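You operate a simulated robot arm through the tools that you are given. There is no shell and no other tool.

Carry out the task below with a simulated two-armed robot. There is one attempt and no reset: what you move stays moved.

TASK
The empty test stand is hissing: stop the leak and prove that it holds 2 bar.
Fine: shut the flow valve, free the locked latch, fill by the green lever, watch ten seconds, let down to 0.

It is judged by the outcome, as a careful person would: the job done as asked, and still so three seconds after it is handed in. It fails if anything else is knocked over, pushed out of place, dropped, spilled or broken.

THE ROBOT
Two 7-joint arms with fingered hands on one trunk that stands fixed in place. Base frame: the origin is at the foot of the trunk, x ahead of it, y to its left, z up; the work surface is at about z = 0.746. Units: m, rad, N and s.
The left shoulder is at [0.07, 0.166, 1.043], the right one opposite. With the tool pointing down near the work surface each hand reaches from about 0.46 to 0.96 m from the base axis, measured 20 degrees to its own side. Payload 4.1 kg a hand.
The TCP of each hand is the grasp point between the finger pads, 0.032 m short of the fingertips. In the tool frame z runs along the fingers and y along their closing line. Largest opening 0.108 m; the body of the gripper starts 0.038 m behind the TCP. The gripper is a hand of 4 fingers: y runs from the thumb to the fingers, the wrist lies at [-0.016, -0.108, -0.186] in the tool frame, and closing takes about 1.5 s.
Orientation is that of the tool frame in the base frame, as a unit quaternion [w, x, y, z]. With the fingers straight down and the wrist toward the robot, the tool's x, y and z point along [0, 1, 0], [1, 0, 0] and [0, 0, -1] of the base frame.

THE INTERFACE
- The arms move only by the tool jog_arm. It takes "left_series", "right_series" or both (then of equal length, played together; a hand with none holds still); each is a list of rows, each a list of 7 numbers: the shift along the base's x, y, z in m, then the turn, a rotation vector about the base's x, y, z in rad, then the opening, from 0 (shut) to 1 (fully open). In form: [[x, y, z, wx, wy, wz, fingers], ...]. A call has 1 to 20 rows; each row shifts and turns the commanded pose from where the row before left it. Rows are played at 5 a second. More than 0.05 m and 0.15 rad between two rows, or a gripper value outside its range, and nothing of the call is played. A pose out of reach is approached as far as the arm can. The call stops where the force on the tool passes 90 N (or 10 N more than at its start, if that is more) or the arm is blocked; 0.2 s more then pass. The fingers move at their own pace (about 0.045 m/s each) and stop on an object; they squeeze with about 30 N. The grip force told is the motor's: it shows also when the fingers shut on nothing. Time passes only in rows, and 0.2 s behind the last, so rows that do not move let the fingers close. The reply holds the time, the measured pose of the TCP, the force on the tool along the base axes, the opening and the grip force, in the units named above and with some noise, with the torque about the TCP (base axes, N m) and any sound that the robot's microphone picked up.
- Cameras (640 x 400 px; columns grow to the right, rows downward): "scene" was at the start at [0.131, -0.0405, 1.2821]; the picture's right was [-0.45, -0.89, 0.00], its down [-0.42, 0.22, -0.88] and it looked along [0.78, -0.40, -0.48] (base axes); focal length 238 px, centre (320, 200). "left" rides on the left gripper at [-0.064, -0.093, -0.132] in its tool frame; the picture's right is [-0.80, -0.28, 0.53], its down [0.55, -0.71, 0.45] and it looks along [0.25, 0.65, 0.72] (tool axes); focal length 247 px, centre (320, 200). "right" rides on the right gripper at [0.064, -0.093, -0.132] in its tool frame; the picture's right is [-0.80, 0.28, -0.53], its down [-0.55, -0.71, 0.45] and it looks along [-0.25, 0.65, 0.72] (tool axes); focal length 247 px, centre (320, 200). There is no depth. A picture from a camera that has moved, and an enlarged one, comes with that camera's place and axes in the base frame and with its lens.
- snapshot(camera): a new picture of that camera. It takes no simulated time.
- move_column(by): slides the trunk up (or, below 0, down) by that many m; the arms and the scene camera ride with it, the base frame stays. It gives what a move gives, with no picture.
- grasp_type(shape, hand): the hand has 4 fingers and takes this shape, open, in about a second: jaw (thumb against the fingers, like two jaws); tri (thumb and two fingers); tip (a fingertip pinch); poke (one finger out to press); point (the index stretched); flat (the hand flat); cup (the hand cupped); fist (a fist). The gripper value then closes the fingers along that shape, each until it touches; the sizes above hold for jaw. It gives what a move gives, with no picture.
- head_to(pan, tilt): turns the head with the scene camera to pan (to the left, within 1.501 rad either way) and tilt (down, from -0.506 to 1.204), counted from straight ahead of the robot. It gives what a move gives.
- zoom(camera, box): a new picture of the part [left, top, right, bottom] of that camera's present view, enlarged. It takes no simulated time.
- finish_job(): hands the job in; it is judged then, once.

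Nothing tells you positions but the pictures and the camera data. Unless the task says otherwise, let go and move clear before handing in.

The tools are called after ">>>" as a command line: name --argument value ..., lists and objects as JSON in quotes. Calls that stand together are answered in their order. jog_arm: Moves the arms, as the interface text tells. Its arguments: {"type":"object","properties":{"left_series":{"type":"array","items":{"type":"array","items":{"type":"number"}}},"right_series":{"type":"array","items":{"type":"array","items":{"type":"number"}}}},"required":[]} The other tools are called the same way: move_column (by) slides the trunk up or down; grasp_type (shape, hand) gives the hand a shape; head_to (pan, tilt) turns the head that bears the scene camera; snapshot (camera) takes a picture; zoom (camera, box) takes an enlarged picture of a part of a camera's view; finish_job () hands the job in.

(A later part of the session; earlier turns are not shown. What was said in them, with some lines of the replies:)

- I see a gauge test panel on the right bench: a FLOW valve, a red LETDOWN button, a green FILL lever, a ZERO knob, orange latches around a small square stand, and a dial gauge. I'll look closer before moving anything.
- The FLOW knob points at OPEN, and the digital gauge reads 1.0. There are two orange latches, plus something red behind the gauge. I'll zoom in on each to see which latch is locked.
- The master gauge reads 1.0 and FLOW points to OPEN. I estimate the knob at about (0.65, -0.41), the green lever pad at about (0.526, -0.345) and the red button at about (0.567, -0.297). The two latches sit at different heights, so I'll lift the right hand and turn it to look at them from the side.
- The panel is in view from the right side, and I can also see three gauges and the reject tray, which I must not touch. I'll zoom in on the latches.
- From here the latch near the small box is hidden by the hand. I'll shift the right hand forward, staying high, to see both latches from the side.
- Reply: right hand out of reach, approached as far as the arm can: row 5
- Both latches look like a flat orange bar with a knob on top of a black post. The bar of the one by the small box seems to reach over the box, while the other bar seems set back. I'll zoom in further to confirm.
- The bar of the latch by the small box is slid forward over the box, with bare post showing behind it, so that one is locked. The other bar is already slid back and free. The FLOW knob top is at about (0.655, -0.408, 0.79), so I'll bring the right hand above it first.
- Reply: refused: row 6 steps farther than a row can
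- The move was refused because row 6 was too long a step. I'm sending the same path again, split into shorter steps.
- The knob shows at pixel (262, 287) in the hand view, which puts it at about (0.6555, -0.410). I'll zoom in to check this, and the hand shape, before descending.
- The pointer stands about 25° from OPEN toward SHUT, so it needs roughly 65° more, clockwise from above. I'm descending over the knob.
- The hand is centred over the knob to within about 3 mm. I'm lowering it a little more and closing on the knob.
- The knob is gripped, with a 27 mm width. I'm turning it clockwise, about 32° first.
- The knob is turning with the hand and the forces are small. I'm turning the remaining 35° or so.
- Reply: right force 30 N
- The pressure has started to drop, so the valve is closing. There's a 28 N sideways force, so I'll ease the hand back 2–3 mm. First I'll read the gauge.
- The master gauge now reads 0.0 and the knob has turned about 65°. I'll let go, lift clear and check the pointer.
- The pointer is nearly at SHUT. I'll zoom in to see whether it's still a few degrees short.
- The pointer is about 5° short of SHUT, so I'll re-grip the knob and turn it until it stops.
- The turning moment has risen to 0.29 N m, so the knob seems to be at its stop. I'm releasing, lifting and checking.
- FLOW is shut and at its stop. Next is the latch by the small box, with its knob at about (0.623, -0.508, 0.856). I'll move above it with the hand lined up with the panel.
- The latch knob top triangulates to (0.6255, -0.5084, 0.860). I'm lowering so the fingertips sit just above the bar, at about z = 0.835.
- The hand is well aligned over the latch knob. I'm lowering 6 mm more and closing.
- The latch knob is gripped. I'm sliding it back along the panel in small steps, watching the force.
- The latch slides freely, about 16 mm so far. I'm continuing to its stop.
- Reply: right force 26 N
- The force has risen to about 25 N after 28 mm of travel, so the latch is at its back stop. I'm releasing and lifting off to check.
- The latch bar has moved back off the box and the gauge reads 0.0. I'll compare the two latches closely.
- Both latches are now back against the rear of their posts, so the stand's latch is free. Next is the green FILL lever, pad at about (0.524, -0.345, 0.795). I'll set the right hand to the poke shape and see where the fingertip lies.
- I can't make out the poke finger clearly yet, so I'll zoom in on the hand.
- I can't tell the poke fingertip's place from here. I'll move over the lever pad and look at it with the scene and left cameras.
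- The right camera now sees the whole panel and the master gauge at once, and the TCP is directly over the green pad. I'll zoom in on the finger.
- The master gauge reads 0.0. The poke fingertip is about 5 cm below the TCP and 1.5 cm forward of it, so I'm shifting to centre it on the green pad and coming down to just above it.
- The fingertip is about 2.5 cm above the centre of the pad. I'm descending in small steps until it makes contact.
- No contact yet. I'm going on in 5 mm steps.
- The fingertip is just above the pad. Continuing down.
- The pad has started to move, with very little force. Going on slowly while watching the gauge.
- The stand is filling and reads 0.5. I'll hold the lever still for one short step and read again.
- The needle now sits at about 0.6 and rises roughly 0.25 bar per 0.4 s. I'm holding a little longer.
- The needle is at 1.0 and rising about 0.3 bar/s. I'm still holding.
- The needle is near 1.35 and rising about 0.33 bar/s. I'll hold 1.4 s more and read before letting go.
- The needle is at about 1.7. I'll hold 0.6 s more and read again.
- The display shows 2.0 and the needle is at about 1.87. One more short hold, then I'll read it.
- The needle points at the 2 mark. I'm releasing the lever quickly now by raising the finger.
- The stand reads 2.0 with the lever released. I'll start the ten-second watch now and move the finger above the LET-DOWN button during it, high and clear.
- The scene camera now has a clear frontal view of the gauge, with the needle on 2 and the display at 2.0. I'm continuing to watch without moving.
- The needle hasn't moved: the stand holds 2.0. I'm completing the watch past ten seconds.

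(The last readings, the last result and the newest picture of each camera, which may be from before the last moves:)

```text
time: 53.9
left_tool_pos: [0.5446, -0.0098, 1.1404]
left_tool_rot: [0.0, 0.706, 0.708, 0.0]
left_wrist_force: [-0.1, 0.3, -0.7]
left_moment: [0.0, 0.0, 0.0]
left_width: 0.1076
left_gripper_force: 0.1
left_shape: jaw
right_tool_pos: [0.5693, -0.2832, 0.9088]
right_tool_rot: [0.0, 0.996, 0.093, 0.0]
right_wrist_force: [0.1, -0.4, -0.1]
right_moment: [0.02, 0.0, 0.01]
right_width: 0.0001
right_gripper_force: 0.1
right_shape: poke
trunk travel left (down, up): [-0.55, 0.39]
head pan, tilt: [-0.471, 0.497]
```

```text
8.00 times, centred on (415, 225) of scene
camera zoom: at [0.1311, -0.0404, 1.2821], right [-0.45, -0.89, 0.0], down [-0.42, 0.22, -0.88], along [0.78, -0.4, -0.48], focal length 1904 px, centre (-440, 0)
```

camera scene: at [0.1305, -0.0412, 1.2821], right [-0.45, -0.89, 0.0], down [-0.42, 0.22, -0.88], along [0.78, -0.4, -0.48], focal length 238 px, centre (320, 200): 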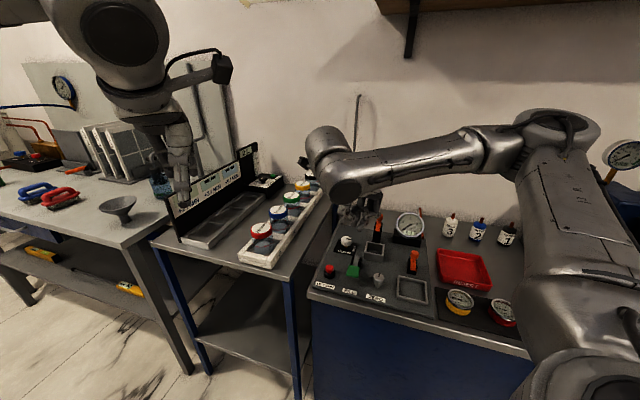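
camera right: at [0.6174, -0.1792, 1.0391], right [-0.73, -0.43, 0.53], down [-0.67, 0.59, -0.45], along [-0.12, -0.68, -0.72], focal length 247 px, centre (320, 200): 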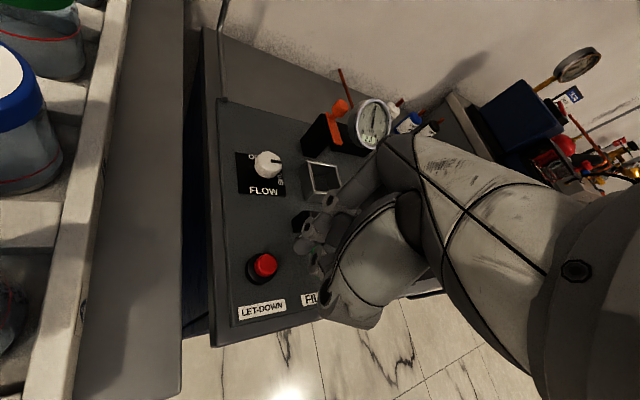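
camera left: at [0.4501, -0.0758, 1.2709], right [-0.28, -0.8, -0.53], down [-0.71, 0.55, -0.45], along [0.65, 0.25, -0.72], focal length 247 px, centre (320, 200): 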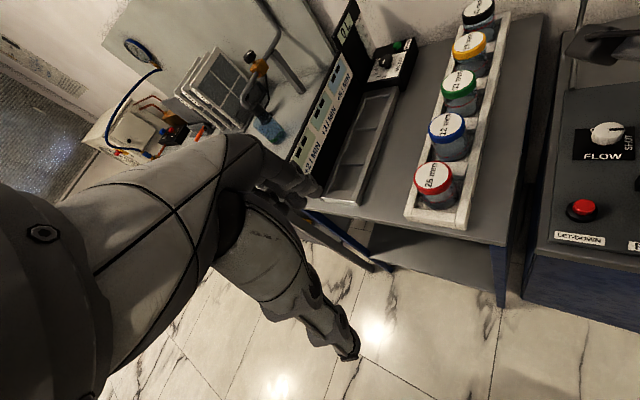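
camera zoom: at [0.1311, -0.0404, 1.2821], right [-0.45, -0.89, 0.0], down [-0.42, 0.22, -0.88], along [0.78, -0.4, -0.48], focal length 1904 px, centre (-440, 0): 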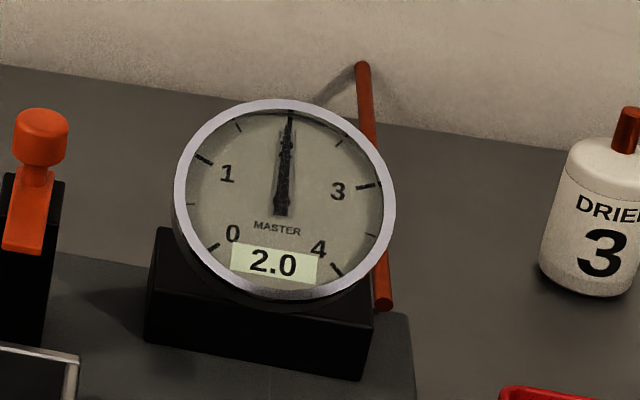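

The stand has held 2.0 bar for over 11 s with no fall. Now I'll let it down, lowering the finger onto the red LET-DOWN button at about (0.578, -0.300, 0.78).

>>> jog_arm --right_series '[[0.003, -0.002, -0.03, 0, 0, 0, 0], [0, 0, -0.03, 0, 0, 0, 0], [0, 0, -0.01, 0, 0, 0, 0]]'

>>> zoom --camera "right" --box '[220, 150, 380, 330]'

>>> zoom --camera "scene" --box '[310, 200, 450, 300]'

```text
time: 54.7
left_tool_pos: [0.544, -0.0114, 1.1407]
left_tool_rot: [0.0, 0.707, 0.707, 0.0]
left_wrist_force: [1.1, -0.3, 0.0]
left_moment: [0.01, 0.01, 0.0]
left_width: 0.1075
left_gripper_force: 0.1
left_shape: jaw
right_tool_pos: [0.5734, -0.2855, 0.8371]
right_tool_rot: [0.0, 0.996, 0.093, -0.001]
right_wrist_force: [0.1, -0.2, -0.4]
right_moment: [-0.04, 0.01, -0.07]
right_width: 0.0001
right_gripper_force: 0.1
right_shape: poke
trunk travel left (down, up): [-0.55, 0.39]
head pan, tilt: [-0.471, 0.497]
```

```text
2.22 times, centred on (300, 240) of right
camera zoom: at [0.6212, -0.181, 0.9685], right [-0.73, -0.43, 0.53], down [-0.67, 0.59, -0.45], along [-0.12, -0.68, -0.72], focal length 549 px, centre (364, 111)
```

zoom: 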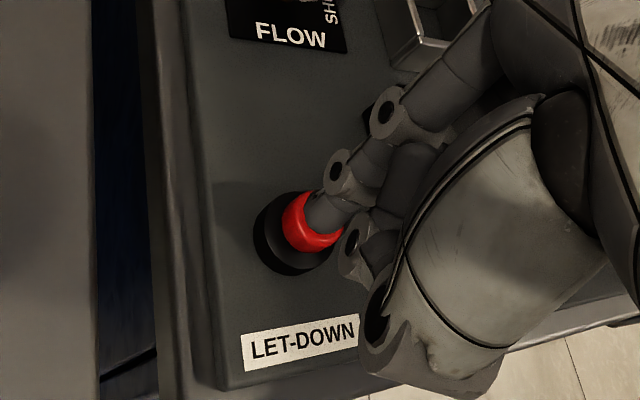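

```text
4.00 times, centred on (380, 250) of scene
camera zoom: at [0.1312, -0.0405, 1.2821], right [-0.45, -0.89, 0.0], down [-0.42, 0.22, -0.88], along [0.78, -0.4, -0.48], focal length 952 px, centre (80, 0)
```

zoom: 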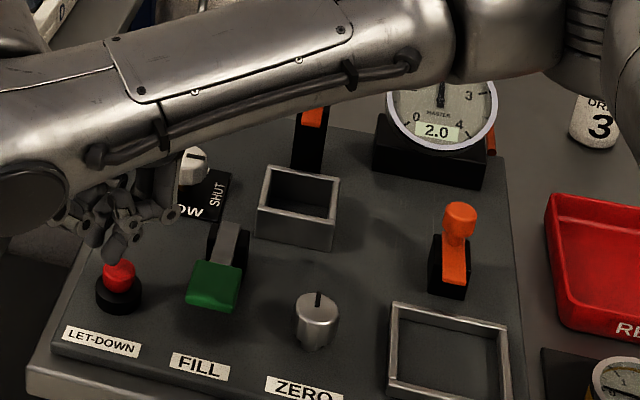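

The fingertip is centred over the button and the gauge display is still in view. I'm pressing in small steps.

>>> jog_arm --right_series '[[0, 0, -0.008, 0, 0, 0, 0]]'

>>> zoom --camera "scene" --box '[310, 200, 450, 300]'

>>> zoom --camera "right" --box '[220, 0, 440, 330]'

```text
time: 55.1
left_tool_pos: [0.5443, -0.011, 1.1398]
left_tool_rot: [0.0, 0.707, 0.708, 0.0]
left_wrist_force: [-0.4, 0.2, 0.2]
left_moment: [-0.01, 0.02, -0.02]
left_width: 0.1075
left_gripper_force: 0.1
left_shape: jaw
right_tool_pos: [0.5728, -0.2856, 0.8299]
right_tool_rot: [0.001, 0.996, 0.094, 0.0]
right_wrist_force: [-0.7, -0.5, 0.0]
right_moment: [-0.05, 0.02, 0.03]
right_width: 0.0
right_gripper_force: 0.0
right_shape: poke
trunk travel left (down, up): [-0.55, 0.39]
head pan, tilt: [-0.471, 0.497]
```

```text
4.00 times, centred on (380, 250) of scene
camera zoom: at [0.1314, -0.0406, 1.282], right [-0.45, -0.89, 0.0], down [-0.42, 0.22, -0.88], along [0.78, -0.4, -0.48], focal length 952 px, centre (80, 0)
```

zoom: 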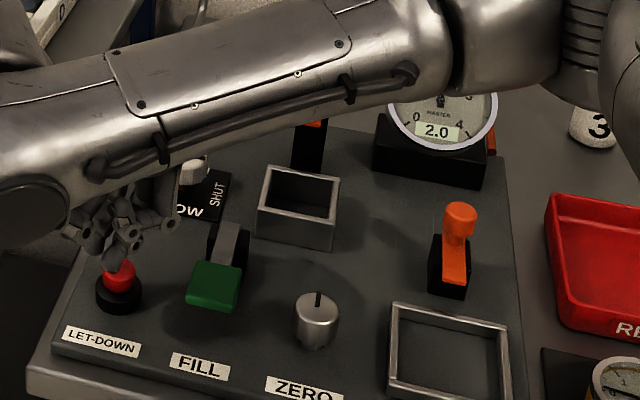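

```text
1.21 times, centred on (330, 165) of right
camera zoom: at [0.6212, -0.1812, 0.9608], right [-0.73, -0.43, 0.53], down [-0.67, 0.59, -0.45], along [-0.12, -0.68, -0.72], focal length 299 px, centre (308, 242)
```

zoom: 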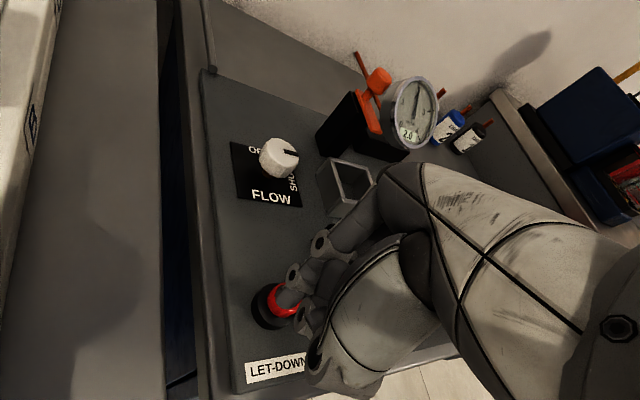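

>>> jog_arm --right_series '[[0, 0, -0.005, 0, 0, 0, 0], [0, 0, -0.003, 0, 0, 0, 0]]'

>>> zoom --camera "right" --box '[220, 0, 440, 330]'

```text
time: 55.7
left_tool_pos: [0.5453, -0.0114, 1.1406]
left_tool_rot: [0.0, 0.707, 0.707, 0.0]
left_wrist_force: [0.2, -0.4, 0.9]
left_moment: [0.02, -0.02, -0.01]
left_width: 0.1078
left_gripper_force: 0.1
left_shape: jaw
right_tool_pos: [0.5725, -0.2859, 0.8221]
right_tool_rot: [0.0, 0.996, 0.093, -0.001]
right_wrist_force: [-0.3, 0.0, 0.1]
right_moment: [-0.06, -0.01, 0.01]
right_width: 0.0001
right_gripper_force: 0.0
right_shape: poke
trunk travel left (down, up): [-0.55, 0.39]
head pan, tilt: [-0.471, 0.497]
```

```text
1.21 times, centred on (330, 165) of right
camera zoom: at [0.6201, -0.1825, 0.9531], right [-0.73, -0.43, 0.53], down [-0.67, 0.59, -0.45], along [-0.12, -0.68, -0.72], focal length 299 px, centre (308, 242)
```

zoom: 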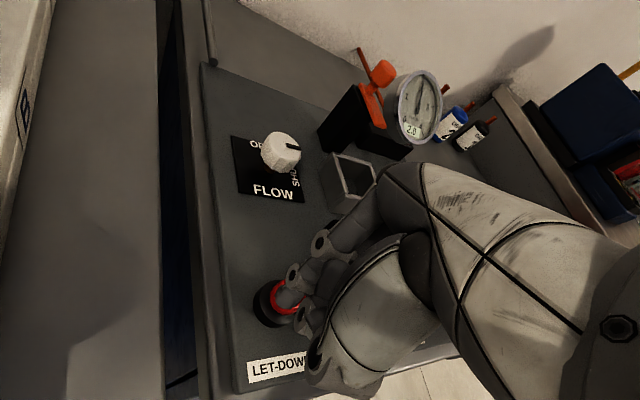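

>>> jog_arm --right_series '[[0, 0, -0.004, 0, 0, 0, 0], [0, 0, -0.003, 0, 0, 0, 0]]'

>>> zoom --camera "right" --box '[220, 0, 440, 330]'

>>> zoom --camera "scene" --box '[320, 245, 365, 285]'

```text
time: 56.3
left_tool_pos: [0.5443, -0.0113, 1.1392]
left_tool_rot: [0.0, 0.707, 0.708, 0.001]
left_wrist_force: [0.1, 1.3, -0.6]
left_moment: [0.01, 0.01, 0.0]
left_width: 0.1074
left_gripper_force: 0.0
left_shape: jaw
right_tool_pos: [0.5717, -0.2854, 0.8157]
right_tool_rot: [0.0, 0.996, 0.094, -0.001]
right_wrist_force: [0.1, -0.2, 0.1]
right_moment: [0.0, 0.04, -0.01]
right_width: 0.0
right_gripper_force: 0.1
right_shape: poke
trunk travel left (down, up): [-0.55, 0.39]
head pan, tilt: [-0.471, 0.497]
```

```text
1.21 times, centred on (330, 165) of right
camera zoom: at [0.6195, -0.1827, 0.9468], right [-0.73, -0.43, 0.53], down [-0.67, 0.59, -0.45], along [-0.12, -0.68, -0.72], focal length 299 px, centre (308, 242)
```

zoom: 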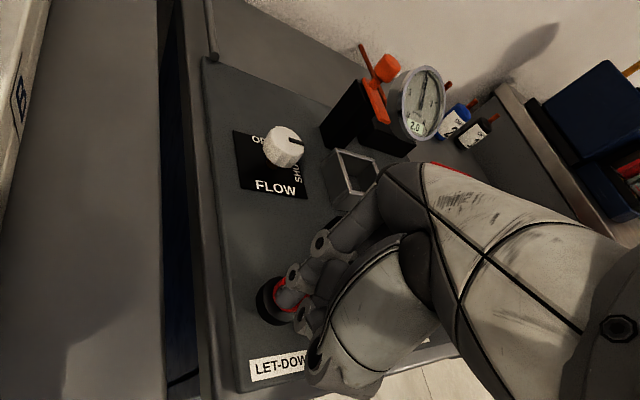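

```text
10.00 times, centred on (342, 265) of scene
camera zoom: at [0.1311, -0.0404, 1.2821], right [-0.45, -0.89, 0.0], down [-0.42, 0.22, -0.88], along [0.78, -0.4, -0.48], focal length 2380 px, centre (95, -450)
```

zoom: 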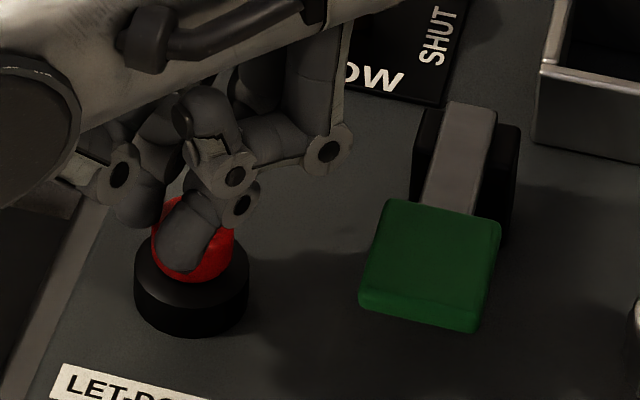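

>>> zoom --camera "right" --box '[260, 190, 360, 290]'

>>> zoom --camera "left" --box '[540, 100, 640, 260]'

```text
4.00 times, centred on (310, 240) of right
camera zoom: at [0.6195, -0.1827, 0.9468], right [-0.73, -0.43, 0.53], down [-0.67, 0.59, -0.45], along [-0.12, -0.68, -0.72], focal length 988 px, centre (360, 40)
```

zoom: 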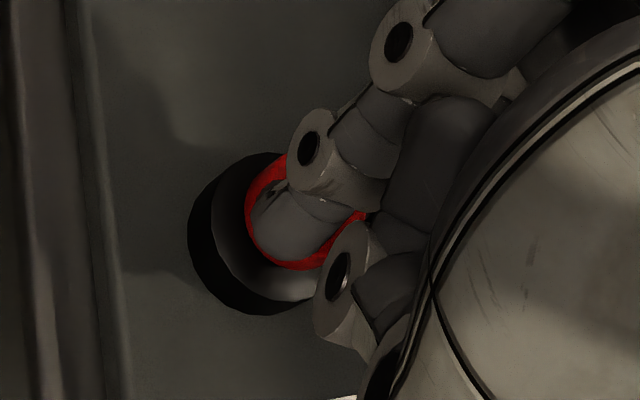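

```text
2.50 times, centred on (590, 180) of left
camera zoom: at [0.4507, -0.075, 1.2708], right [-0.28, -0.8, -0.53], down [-0.71, 0.55, -0.45], along [0.65, 0.25, -0.72], focal length 617 px, centre (-355, 250)
```

zoom: 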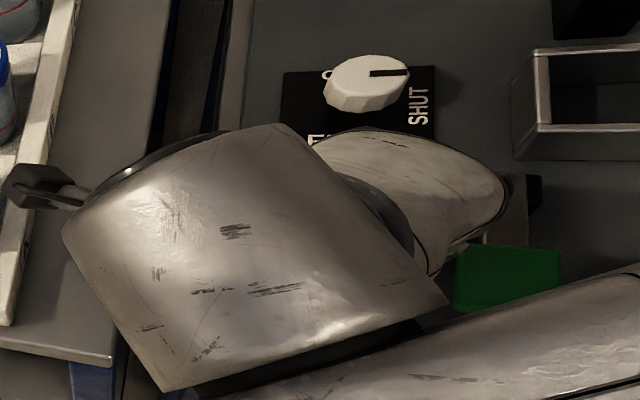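

The fingertip covers the button cap, so it's on target. I'm continuing to press.

>>> jog_arm --right_series '[[0, 0, -0.003, 0, 0, 0, 0], [0, 0, -0.003, 0, 0, 0, 0]]'

>>> zoom --camera "right" --box '[370, 20, 450, 120]'

>>> zoom --camera "scene" --box '[320, 245, 365, 285]'

```text
time: 56.9
left_tool_pos: [0.5431, -0.0103, 1.1397]
left_tool_rot: [0.0, 0.706, 0.708, 0.0]
left_wrist_force: [0.4, 0.1, -0.4]
left_moment: [-0.02, -0.03, 0.01]
left_width: 0.1076
left_gripper_force: 0.0
left_shape: jaw
right_tool_pos: [0.5709, -0.287, 0.809]
right_tool_rot: [-0.001, 0.996, 0.094, 0.0]
right_wrist_force: [0.6, 2.0, 1.9]
right_moment: [0.07, -0.02, 0.02]
right_width: 0.0004
right_gripper_force: 0.1
right_shape: poke
trunk travel left (down, up): [-0.55, 0.39]
head pan, tilt: [-0.471, 0.497]
```

```text
4.00 times, centred on (410, 70) of right
camera zoom: at [0.6198, -0.1835, 0.9409], right [-0.73, -0.43, 0.53], down [-0.67, 0.59, -0.45], along [-0.12, -0.68, -0.72], focal length 988 px, centre (-40, 720)
```

zoom: 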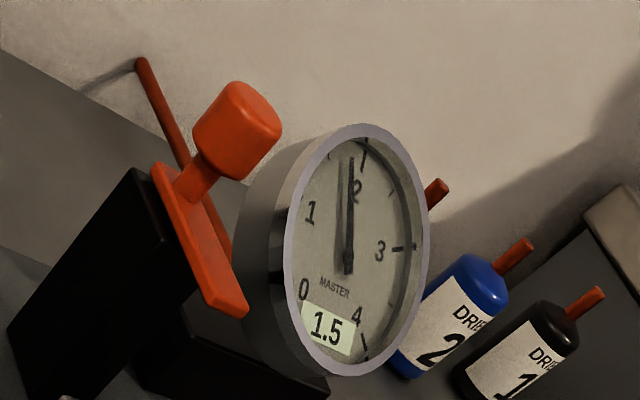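

```text
10.00 times, centred on (342, 265) of scene
camera zoom: at [0.131, -0.0399, 1.2821], right [-0.45, -0.89, 0.0], down [-0.42, 0.22, -0.88], along [0.78, -0.4, -0.48], focal length 2380 px, centre (95, -450)
```

zoom: 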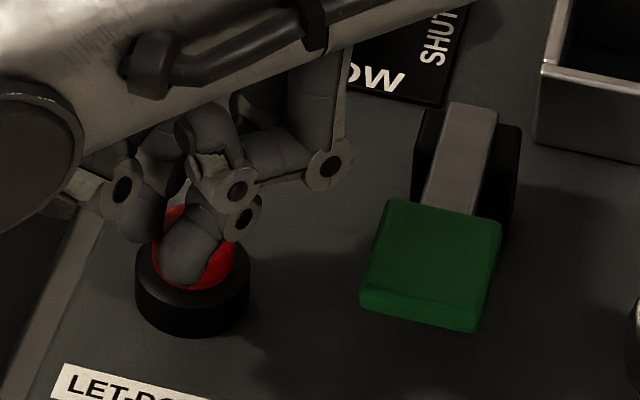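

The button is pressed and the pressure is falling, with 1.5 on the display. I'm holding it down until it reaches 0.

>>> jog_arm --right_series '[[0, 0, 0, 0, 0, 0, 0], [0, 0, 0, 0, 0, 0, 0], [0, 0, 0, 0, 0, 0, 0], [0, 0, 0, 0, 0, 0, 0], [0, 0, 0, 0, 0, 0, 0]]'

>>> zoom --camera "right" --box '[370, 20, 450, 120]'

```text
time: 58.1
left_tool_pos: [0.5448, -0.0109, 1.1417]
left_tool_rot: [0.0, 0.707, 0.708, 0.0]
left_wrist_force: [-0.1, 0.3, 0.1]
left_moment: [-0.01, 0.0, 0.0]
left_width: 0.1077
left_gripper_force: 0.0
left_shape: jaw
right_tool_pos: [0.5722, -0.2875, 0.8096]
right_tool_rot: [0.0, 0.996, 0.094, 0.0]
right_wrist_force: [2.2, 3.5, 1.5]
right_moment: [0.11, -0.05, 0.04]
right_width: 0.0
right_gripper_force: 0.1
right_shape: poke
trunk travel left (down, up): [-0.55, 0.39]
head pan, tilt: [-0.471, 0.497]
```

```text
4.00 times, centred on (410, 70) of right
camera zoom: at [0.6199, -0.1835, 0.9405], right [-0.73, -0.43, 0.53], down [-0.67, 0.59, -0.45], along [-0.12, -0.68, -0.72], focal length 988 px, centre (-40, 720)
```

zoom: 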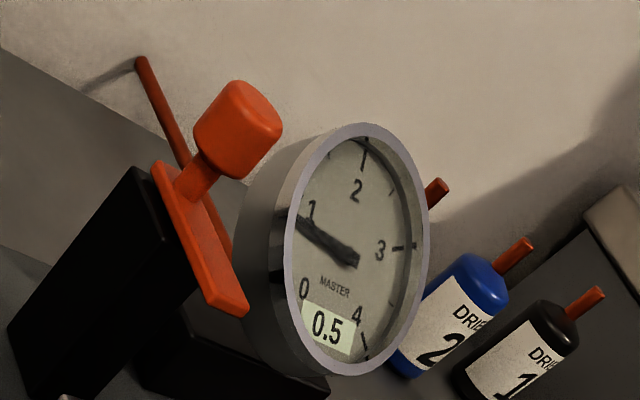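

>>> jog_arm --right_series '[[0, 0, 0, 0, 0, 0, 0], [0, 0, 0, 0, 0, 0, 0], [0, 0, 0, 0, 0, 0, 0], [0, 0, 0, 0, 0, 0, 0], [0, 0, 0, 0, 0, 0, 0], [0, 0, 0, 0, 0, 0, 0], [0, 0, 0, 0, 0, 0, 0], [0, 0, 0, 0, 0, 0, 0], [0, 0, 0, 0, 0, 0, 0], [0, 0, 0, 0, 0, 0, 0]]'

>>> zoom --camera "right" --box '[370, 20, 450, 120]'

```text
time: 60.3
left_tool_pos: [0.5445, -0.0109, 1.1382]
left_tool_rot: [0.001, 0.707, 0.707, 0.0]
left_wrist_force: [-0.9, 0.6, 0.3]
left_moment: [-0.02, -0.01, 0.02]
left_width: 0.1078
left_gripper_force: 0.1
left_shape: jaw
right_tool_pos: [0.5728, -0.2869, 0.8085]
right_tool_rot: [0.0, 0.996, 0.094, -0.001]
right_wrist_force: [2.7, 3.8, 2.6]
right_moment: [0.14, -0.11, 0.01]
right_width: 0.0
right_gripper_force: 0.0
right_shape: poke
trunk travel left (down, up): [-0.55, 0.39]
head pan, tilt: [-0.471, 0.497]
```

```text
4.00 times, centred on (410, 70) of right
camera zoom: at [0.6199, -0.1835, 0.9404], right [-0.73, -0.43, 0.53], down [-0.67, 0.59, -0.45], along [-0.12, -0.68, -0.72], focal length 988 px, centre (-40, 720)
```

zoom: 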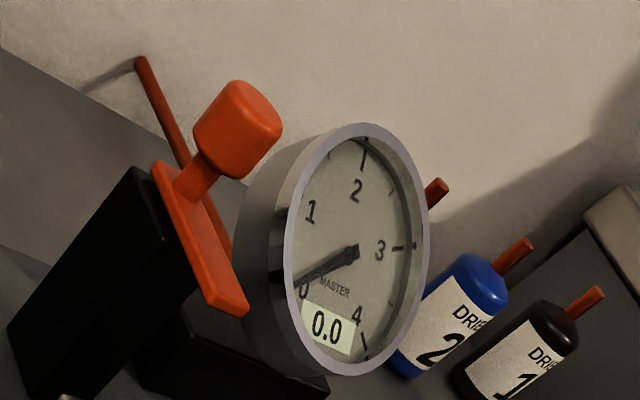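

The display shows 0.0, but the needle may not be fully down. I'll hold a bit longer.

>>> jog_arm --right_series '[[0, 0, 0, 0, 0, 0, 0], [0, 0, 0, 0, 0, 0, 0], [0, 0, 0, 0, 0, 0, 0], [0, 0, 0, 0, 0, 0, 0], [0, 0, 0, 0, 0, 0, 0], [0, 0, 0, 0, 0, 0, 0], [0, 0, 0, 0, 0, 0, 0], [0, 0, 0, 0, 0, 0, 0], [0, 0, 0, 0, 0, 0, 0], [0, 0, 0, 0, 0, 0, 0], [0, 0, 0, 0, 0, 0, 0], [0, 0, 0, 0, 0, 0, 0]]'

>>> zoom --camera "right" --box '[370, 20, 450, 120]'

```text
time: 62.9
left_tool_pos: [0.5448, -0.0099, 1.1394]
left_tool_rot: [0.0, 0.706, 0.708, 0.0]
left_wrist_force: [-0.2, 0.4, -0.1]
left_moment: [0.0, 0.02, -0.01]
left_width: 0.1076
left_gripper_force: 0.0
left_shape: jaw
right_tool_pos: [0.5715, -0.2863, 0.8103]
right_tool_rot: [0.0, 0.996, 0.093, -0.002]
right_wrist_force: [1.6, 3.4, 0.9]
right_moment: [0.11, -0.05, 0.06]
right_width: 0.0
right_gripper_force: 0.2
right_shape: poke
trunk travel left (down, up): [-0.55, 0.39]
head pan, tilt: [-0.471, 0.497]
```

```text
4.00 times, centred on (410, 70) of right
camera zoom: at [0.6199, -0.1835, 0.9404], right [-0.73, -0.43, 0.53], down [-0.67, 0.59, -0.45], along [-0.12, -0.68, -0.72], focal length 988 px, centre (-40, 720)
```

zoom: 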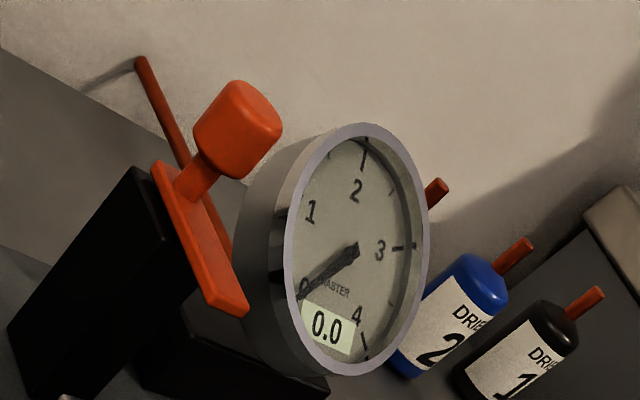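

>>> jog_arm --right_series '[[0, 0, 0, 0, 0, 0, 0], [0, 0, 0, 0, 0, 0, 0], [0, 0, 0, 0, 0, 0, 0], [0, 0, 0, 0, 0, 0, 0], [0, 0, 0, 0, 0, 0, 0], [0, 0, 0, 0, 0, 0, 0], [0, 0, 0, 0, 0, 0, 0], [0, 0, 0, 0, 0, 0, 0], [0, 0, 0, 0, 0, 0, 0], [0, 0, 0, 0, 0, 0, 0], [0, 0, 0, 0, 0, 0, 0], [0, 0, 0, 0, 0, 0, 0], [0, 0, 0, 0, 0, 0, 0], [0, 0, 0, 0, 0, 0, 0], [0, 0, 0, 0, 0, 0, 0], [0, 0, 0, 0, 0, 0, 0]]'

>>> zoom --camera "right" --box '[370, 20, 450, 120]'

```text
time: 66.3
left_tool_pos: [0.5446, -0.0113, 1.1405]
left_tool_rot: [-0.001, 0.706, 0.708, 0.0]
left_wrist_force: [-0.2, 0.4, -0.1]
left_moment: [0.02, 0.0, -0.03]
left_width: 0.1077
left_gripper_force: 0.1
left_shape: jaw
right_tool_pos: [0.5715, -0.287, 0.8085]
right_tool_rot: [0.0, 0.996, 0.093, -0.001]
right_wrist_force: [2.0, 5.2, 1.3]
right_moment: [0.14, -0.07, 0.04]
right_width: 0.0
right_gripper_force: 0.1
right_shape: poke
trunk travel left (down, up): [-0.55, 0.39]
head pan, tilt: [-0.471, 0.497]
```

```text
4.00 times, centred on (410, 70) of right
camera zoom: at [0.6199, -0.1835, 0.9404], right [-0.73, -0.43, 0.53], down [-0.67, 0.59, -0.45], along [-0.12, -0.68, -0.72], focal length 988 px, centre (-40, 720)
```

zoom: 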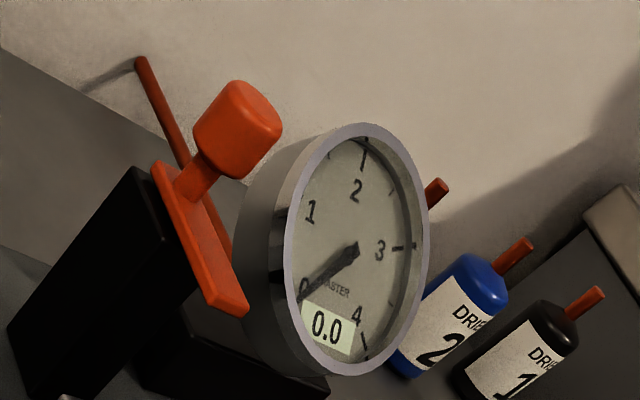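

The needle has settled at 0 and the display reads 0.0. I'm lifting off the button and moving clear.

>>> jog_arm --right_series '[[0, 0, 0.03, 0, 0, 0, 0], [0, 0, 0.04, 0, 0, 0, 0], [0, 0, 0.04, 0, 0, 0, 0], [0, 0, 0.04, 0, 0, 0, 0], [0, 0, 0.04, 0, 0, 0, 0], [-0.03, 0.0, 0.02, 0, 0, 0.1, 0], [-0.04, -0.01, 0, 0, 0, 0.1, 0], [-0.04, -0.02, 0, 0, 0, 0.1, 0], [-0.03, -0.03, 0, 0, 0, 0.1, 0], [0, 0, 0, 0, 0, 0, 0]]'

>>> snapshot --camera "scene"

>>> zoom --camera "scene" --box '[310, 190, 450, 300]'

>>> snapshot --camera "right"

```text
time: 68.5
left_tool_pos: [0.5446, -0.0103, 1.1396]
left_tool_rot: [0.001, 0.706, 0.708, -0.001]
left_wrist_force: [-0.3, -0.2, 0.8]
left_moment: [-0.03, -0.03, 0.01]
left_width: 0.1076
left_gripper_force: 0.0
left_shape: jaw
right_tool_pos: [0.476, -0.3305, 1.0344]
right_tool_rot: [-0.001, 0.961, 0.278, -0.002]
right_wrist_force: [-0.6, -1.0, -0.4]
right_moment: [-0.01, 0.01, -0.04]
right_width: 0.0
right_gripper_force: 0.2
right_shape: poke
right hand out of reach, approached as far as the arm can: row 8, 9
trunk travel left (down, up): [-0.55, 0.39]
head pan, tilt: [-0.471, 0.497]
```

```text
taken
camera scene: at [0.1313, -0.0391, 1.2821], right [-0.45, -0.89, 0.0], down [-0.42, 0.22, -0.88], along [0.78, -0.4, -0.48], focal length 238 px, centre (320, 200)
```

scene: 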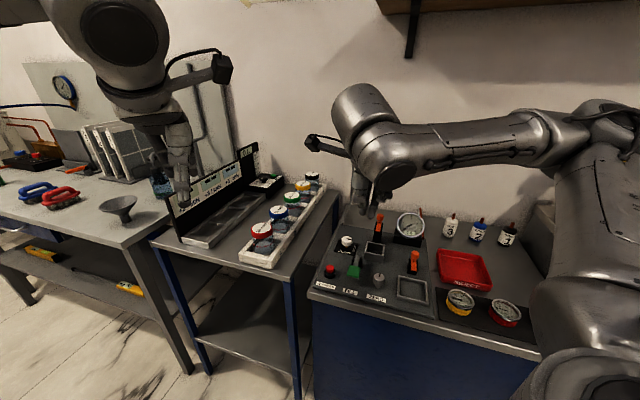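

```text
3.64 times, centred on (380, 245) of scene
camera zoom: at [0.1313, -0.0391, 1.2821], right [-0.45, -0.89, 0.0], down [-0.42, 0.22, -0.88], along [0.78, -0.4, -0.48], focal length 866 px, centre (102, 36)
```

zoom: 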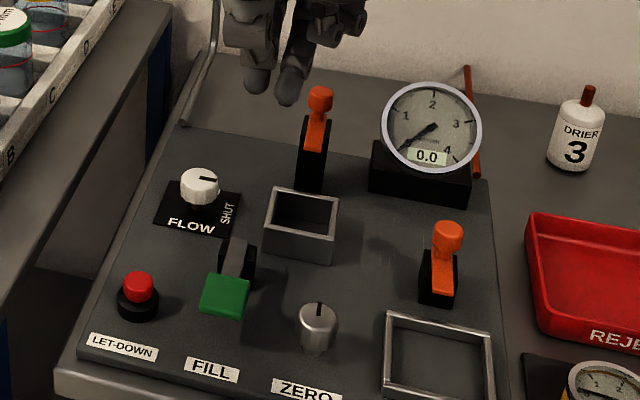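

```text
taken
camera right: at [0.4831, -0.2157, 1.1659], right [-0.52, -0.66, 0.54], down [-0.84, 0.3, -0.44], along [0.13, -0.68, -0.72], focal length 247 px, centre (320, 200)
```

right: 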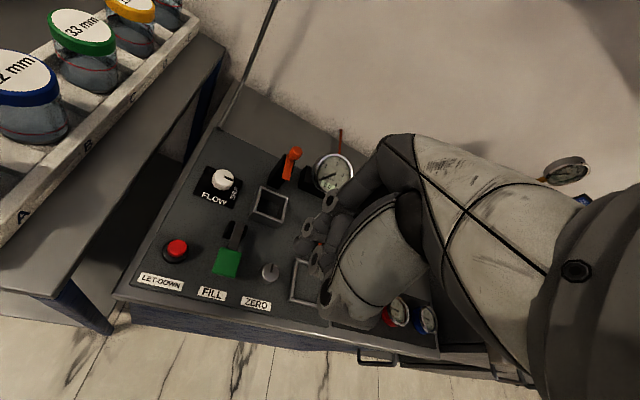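

Everything is in place: FLOW at SHUT, the latch back, the lever up, the button released and the gauge at 0.0. I'll wait two seconds for a last check.

>>> jog_arm --right_series '[[0, 0, 0, 0, 0, 0, 0], [0, 0, 0, 0, 0, 0, 0], [0, 0, 0, 0, 0, 0, 0], [0, 0, 0, 0, 0, 0, 0], [0, 0, 0, 0, 0, 0, 0], [0, 0, 0, 0, 0, 0, 0], [0, 0, 0, 0, 0, 0, 0], [0, 0, 0, 0, 0, 0, 0], [0, 0, 0, 0, 0, 0, 0], [0, 0, 0, 0, 0, 0, 0]]'

>>> zoom --camera "scene" --box '[385, 200, 445, 250]'

>>> zoom --camera "scene" --box '[320, 190, 560, 340]'

```text
time: 70.7
left_tool_pos: [0.5436, -0.011, 1.1405]
left_tool_rot: [0.0, 0.706, 0.708, 0.001]
left_wrist_force: [-0.7, 0.8, 0.2]
left_moment: [-0.01, 0.02, 0.0]
left_width: 0.1074
left_gripper_force: 0.0
left_shape: jaw
right_tool_pos: [0.4752, -0.3307, 1.0342]
right_tool_rot: [0.0, 0.961, 0.277, -0.003]
right_wrist_force: [-1.1, 0.0, -0.6]
right_moment: [0.01, -0.01, 0.0]
right_width: 0.0002
right_gripper_force: 0.0
right_shape: poke
trunk travel left (down, up): [-0.55, 0.39]
head pan, tilt: [-0.471, 0.497]
```

```text
8.00 times, centred on (415, 225) of scene
camera zoom: at [0.1311, -0.0404, 1.2821], right [-0.45, -0.89, 0.0], down [-0.42, 0.22, -0.88], along [0.78, -0.4, -0.48], focal length 1904 px, centre (-440, 0)
```

zoom: 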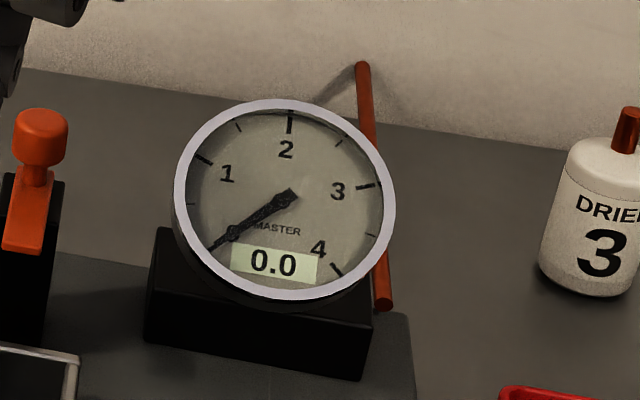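

```text
2.67 times, centred on (440, 265) of scene
camera zoom: at [0.1311, -0.0404, 1.2821], right [-0.45, -0.89, 0.0], down [-0.42, 0.22, -0.88], along [0.78, -0.4, -0.48], focal length 635 px, centre (0, 27)
```

zoom: 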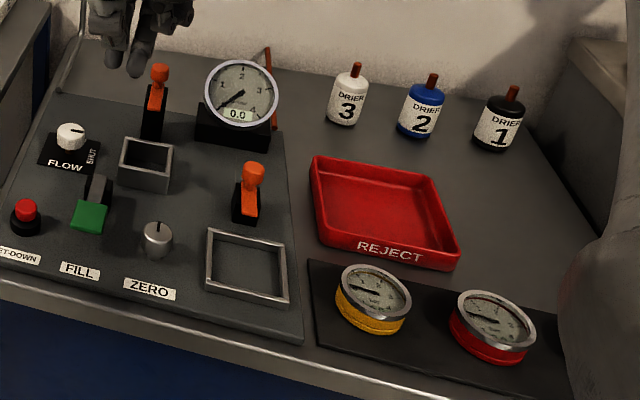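

The stand is at 0, the valve is shut, the latch is free, the bench is undisturbed and both hands are clear. I'm handing the job in.

>>> finish_job

```text
The job is handed in.
```

The leak is stopped and the empty stand held 2 bar for just over 11 seconds without dropping. It's now let down to 0, and I've handed the job in.

- **Flow valve:** I turned FLOW clockwise to its stop at SHUT. The master gauge fell from 1.0 to 0.0. The microphone never reported a hiss, before or after, so I'm going by the gauge.
- **Latch:** The latch by the small box was the locked one, with its bar out over the box. I slid it back to its stop. The other latch was already back, so I left it alone.
- **Fill and hold:** I filled with the green lever and let go at 2.0 bar. The needle stayed on 2 throughout.
- **Let-down:** I held the red LET-DOWN button until the needle settled at 0, and it still read 0.0 four seconds after I let go.

In the last pictures nothing else on the bench had moved, and both hands were clear.
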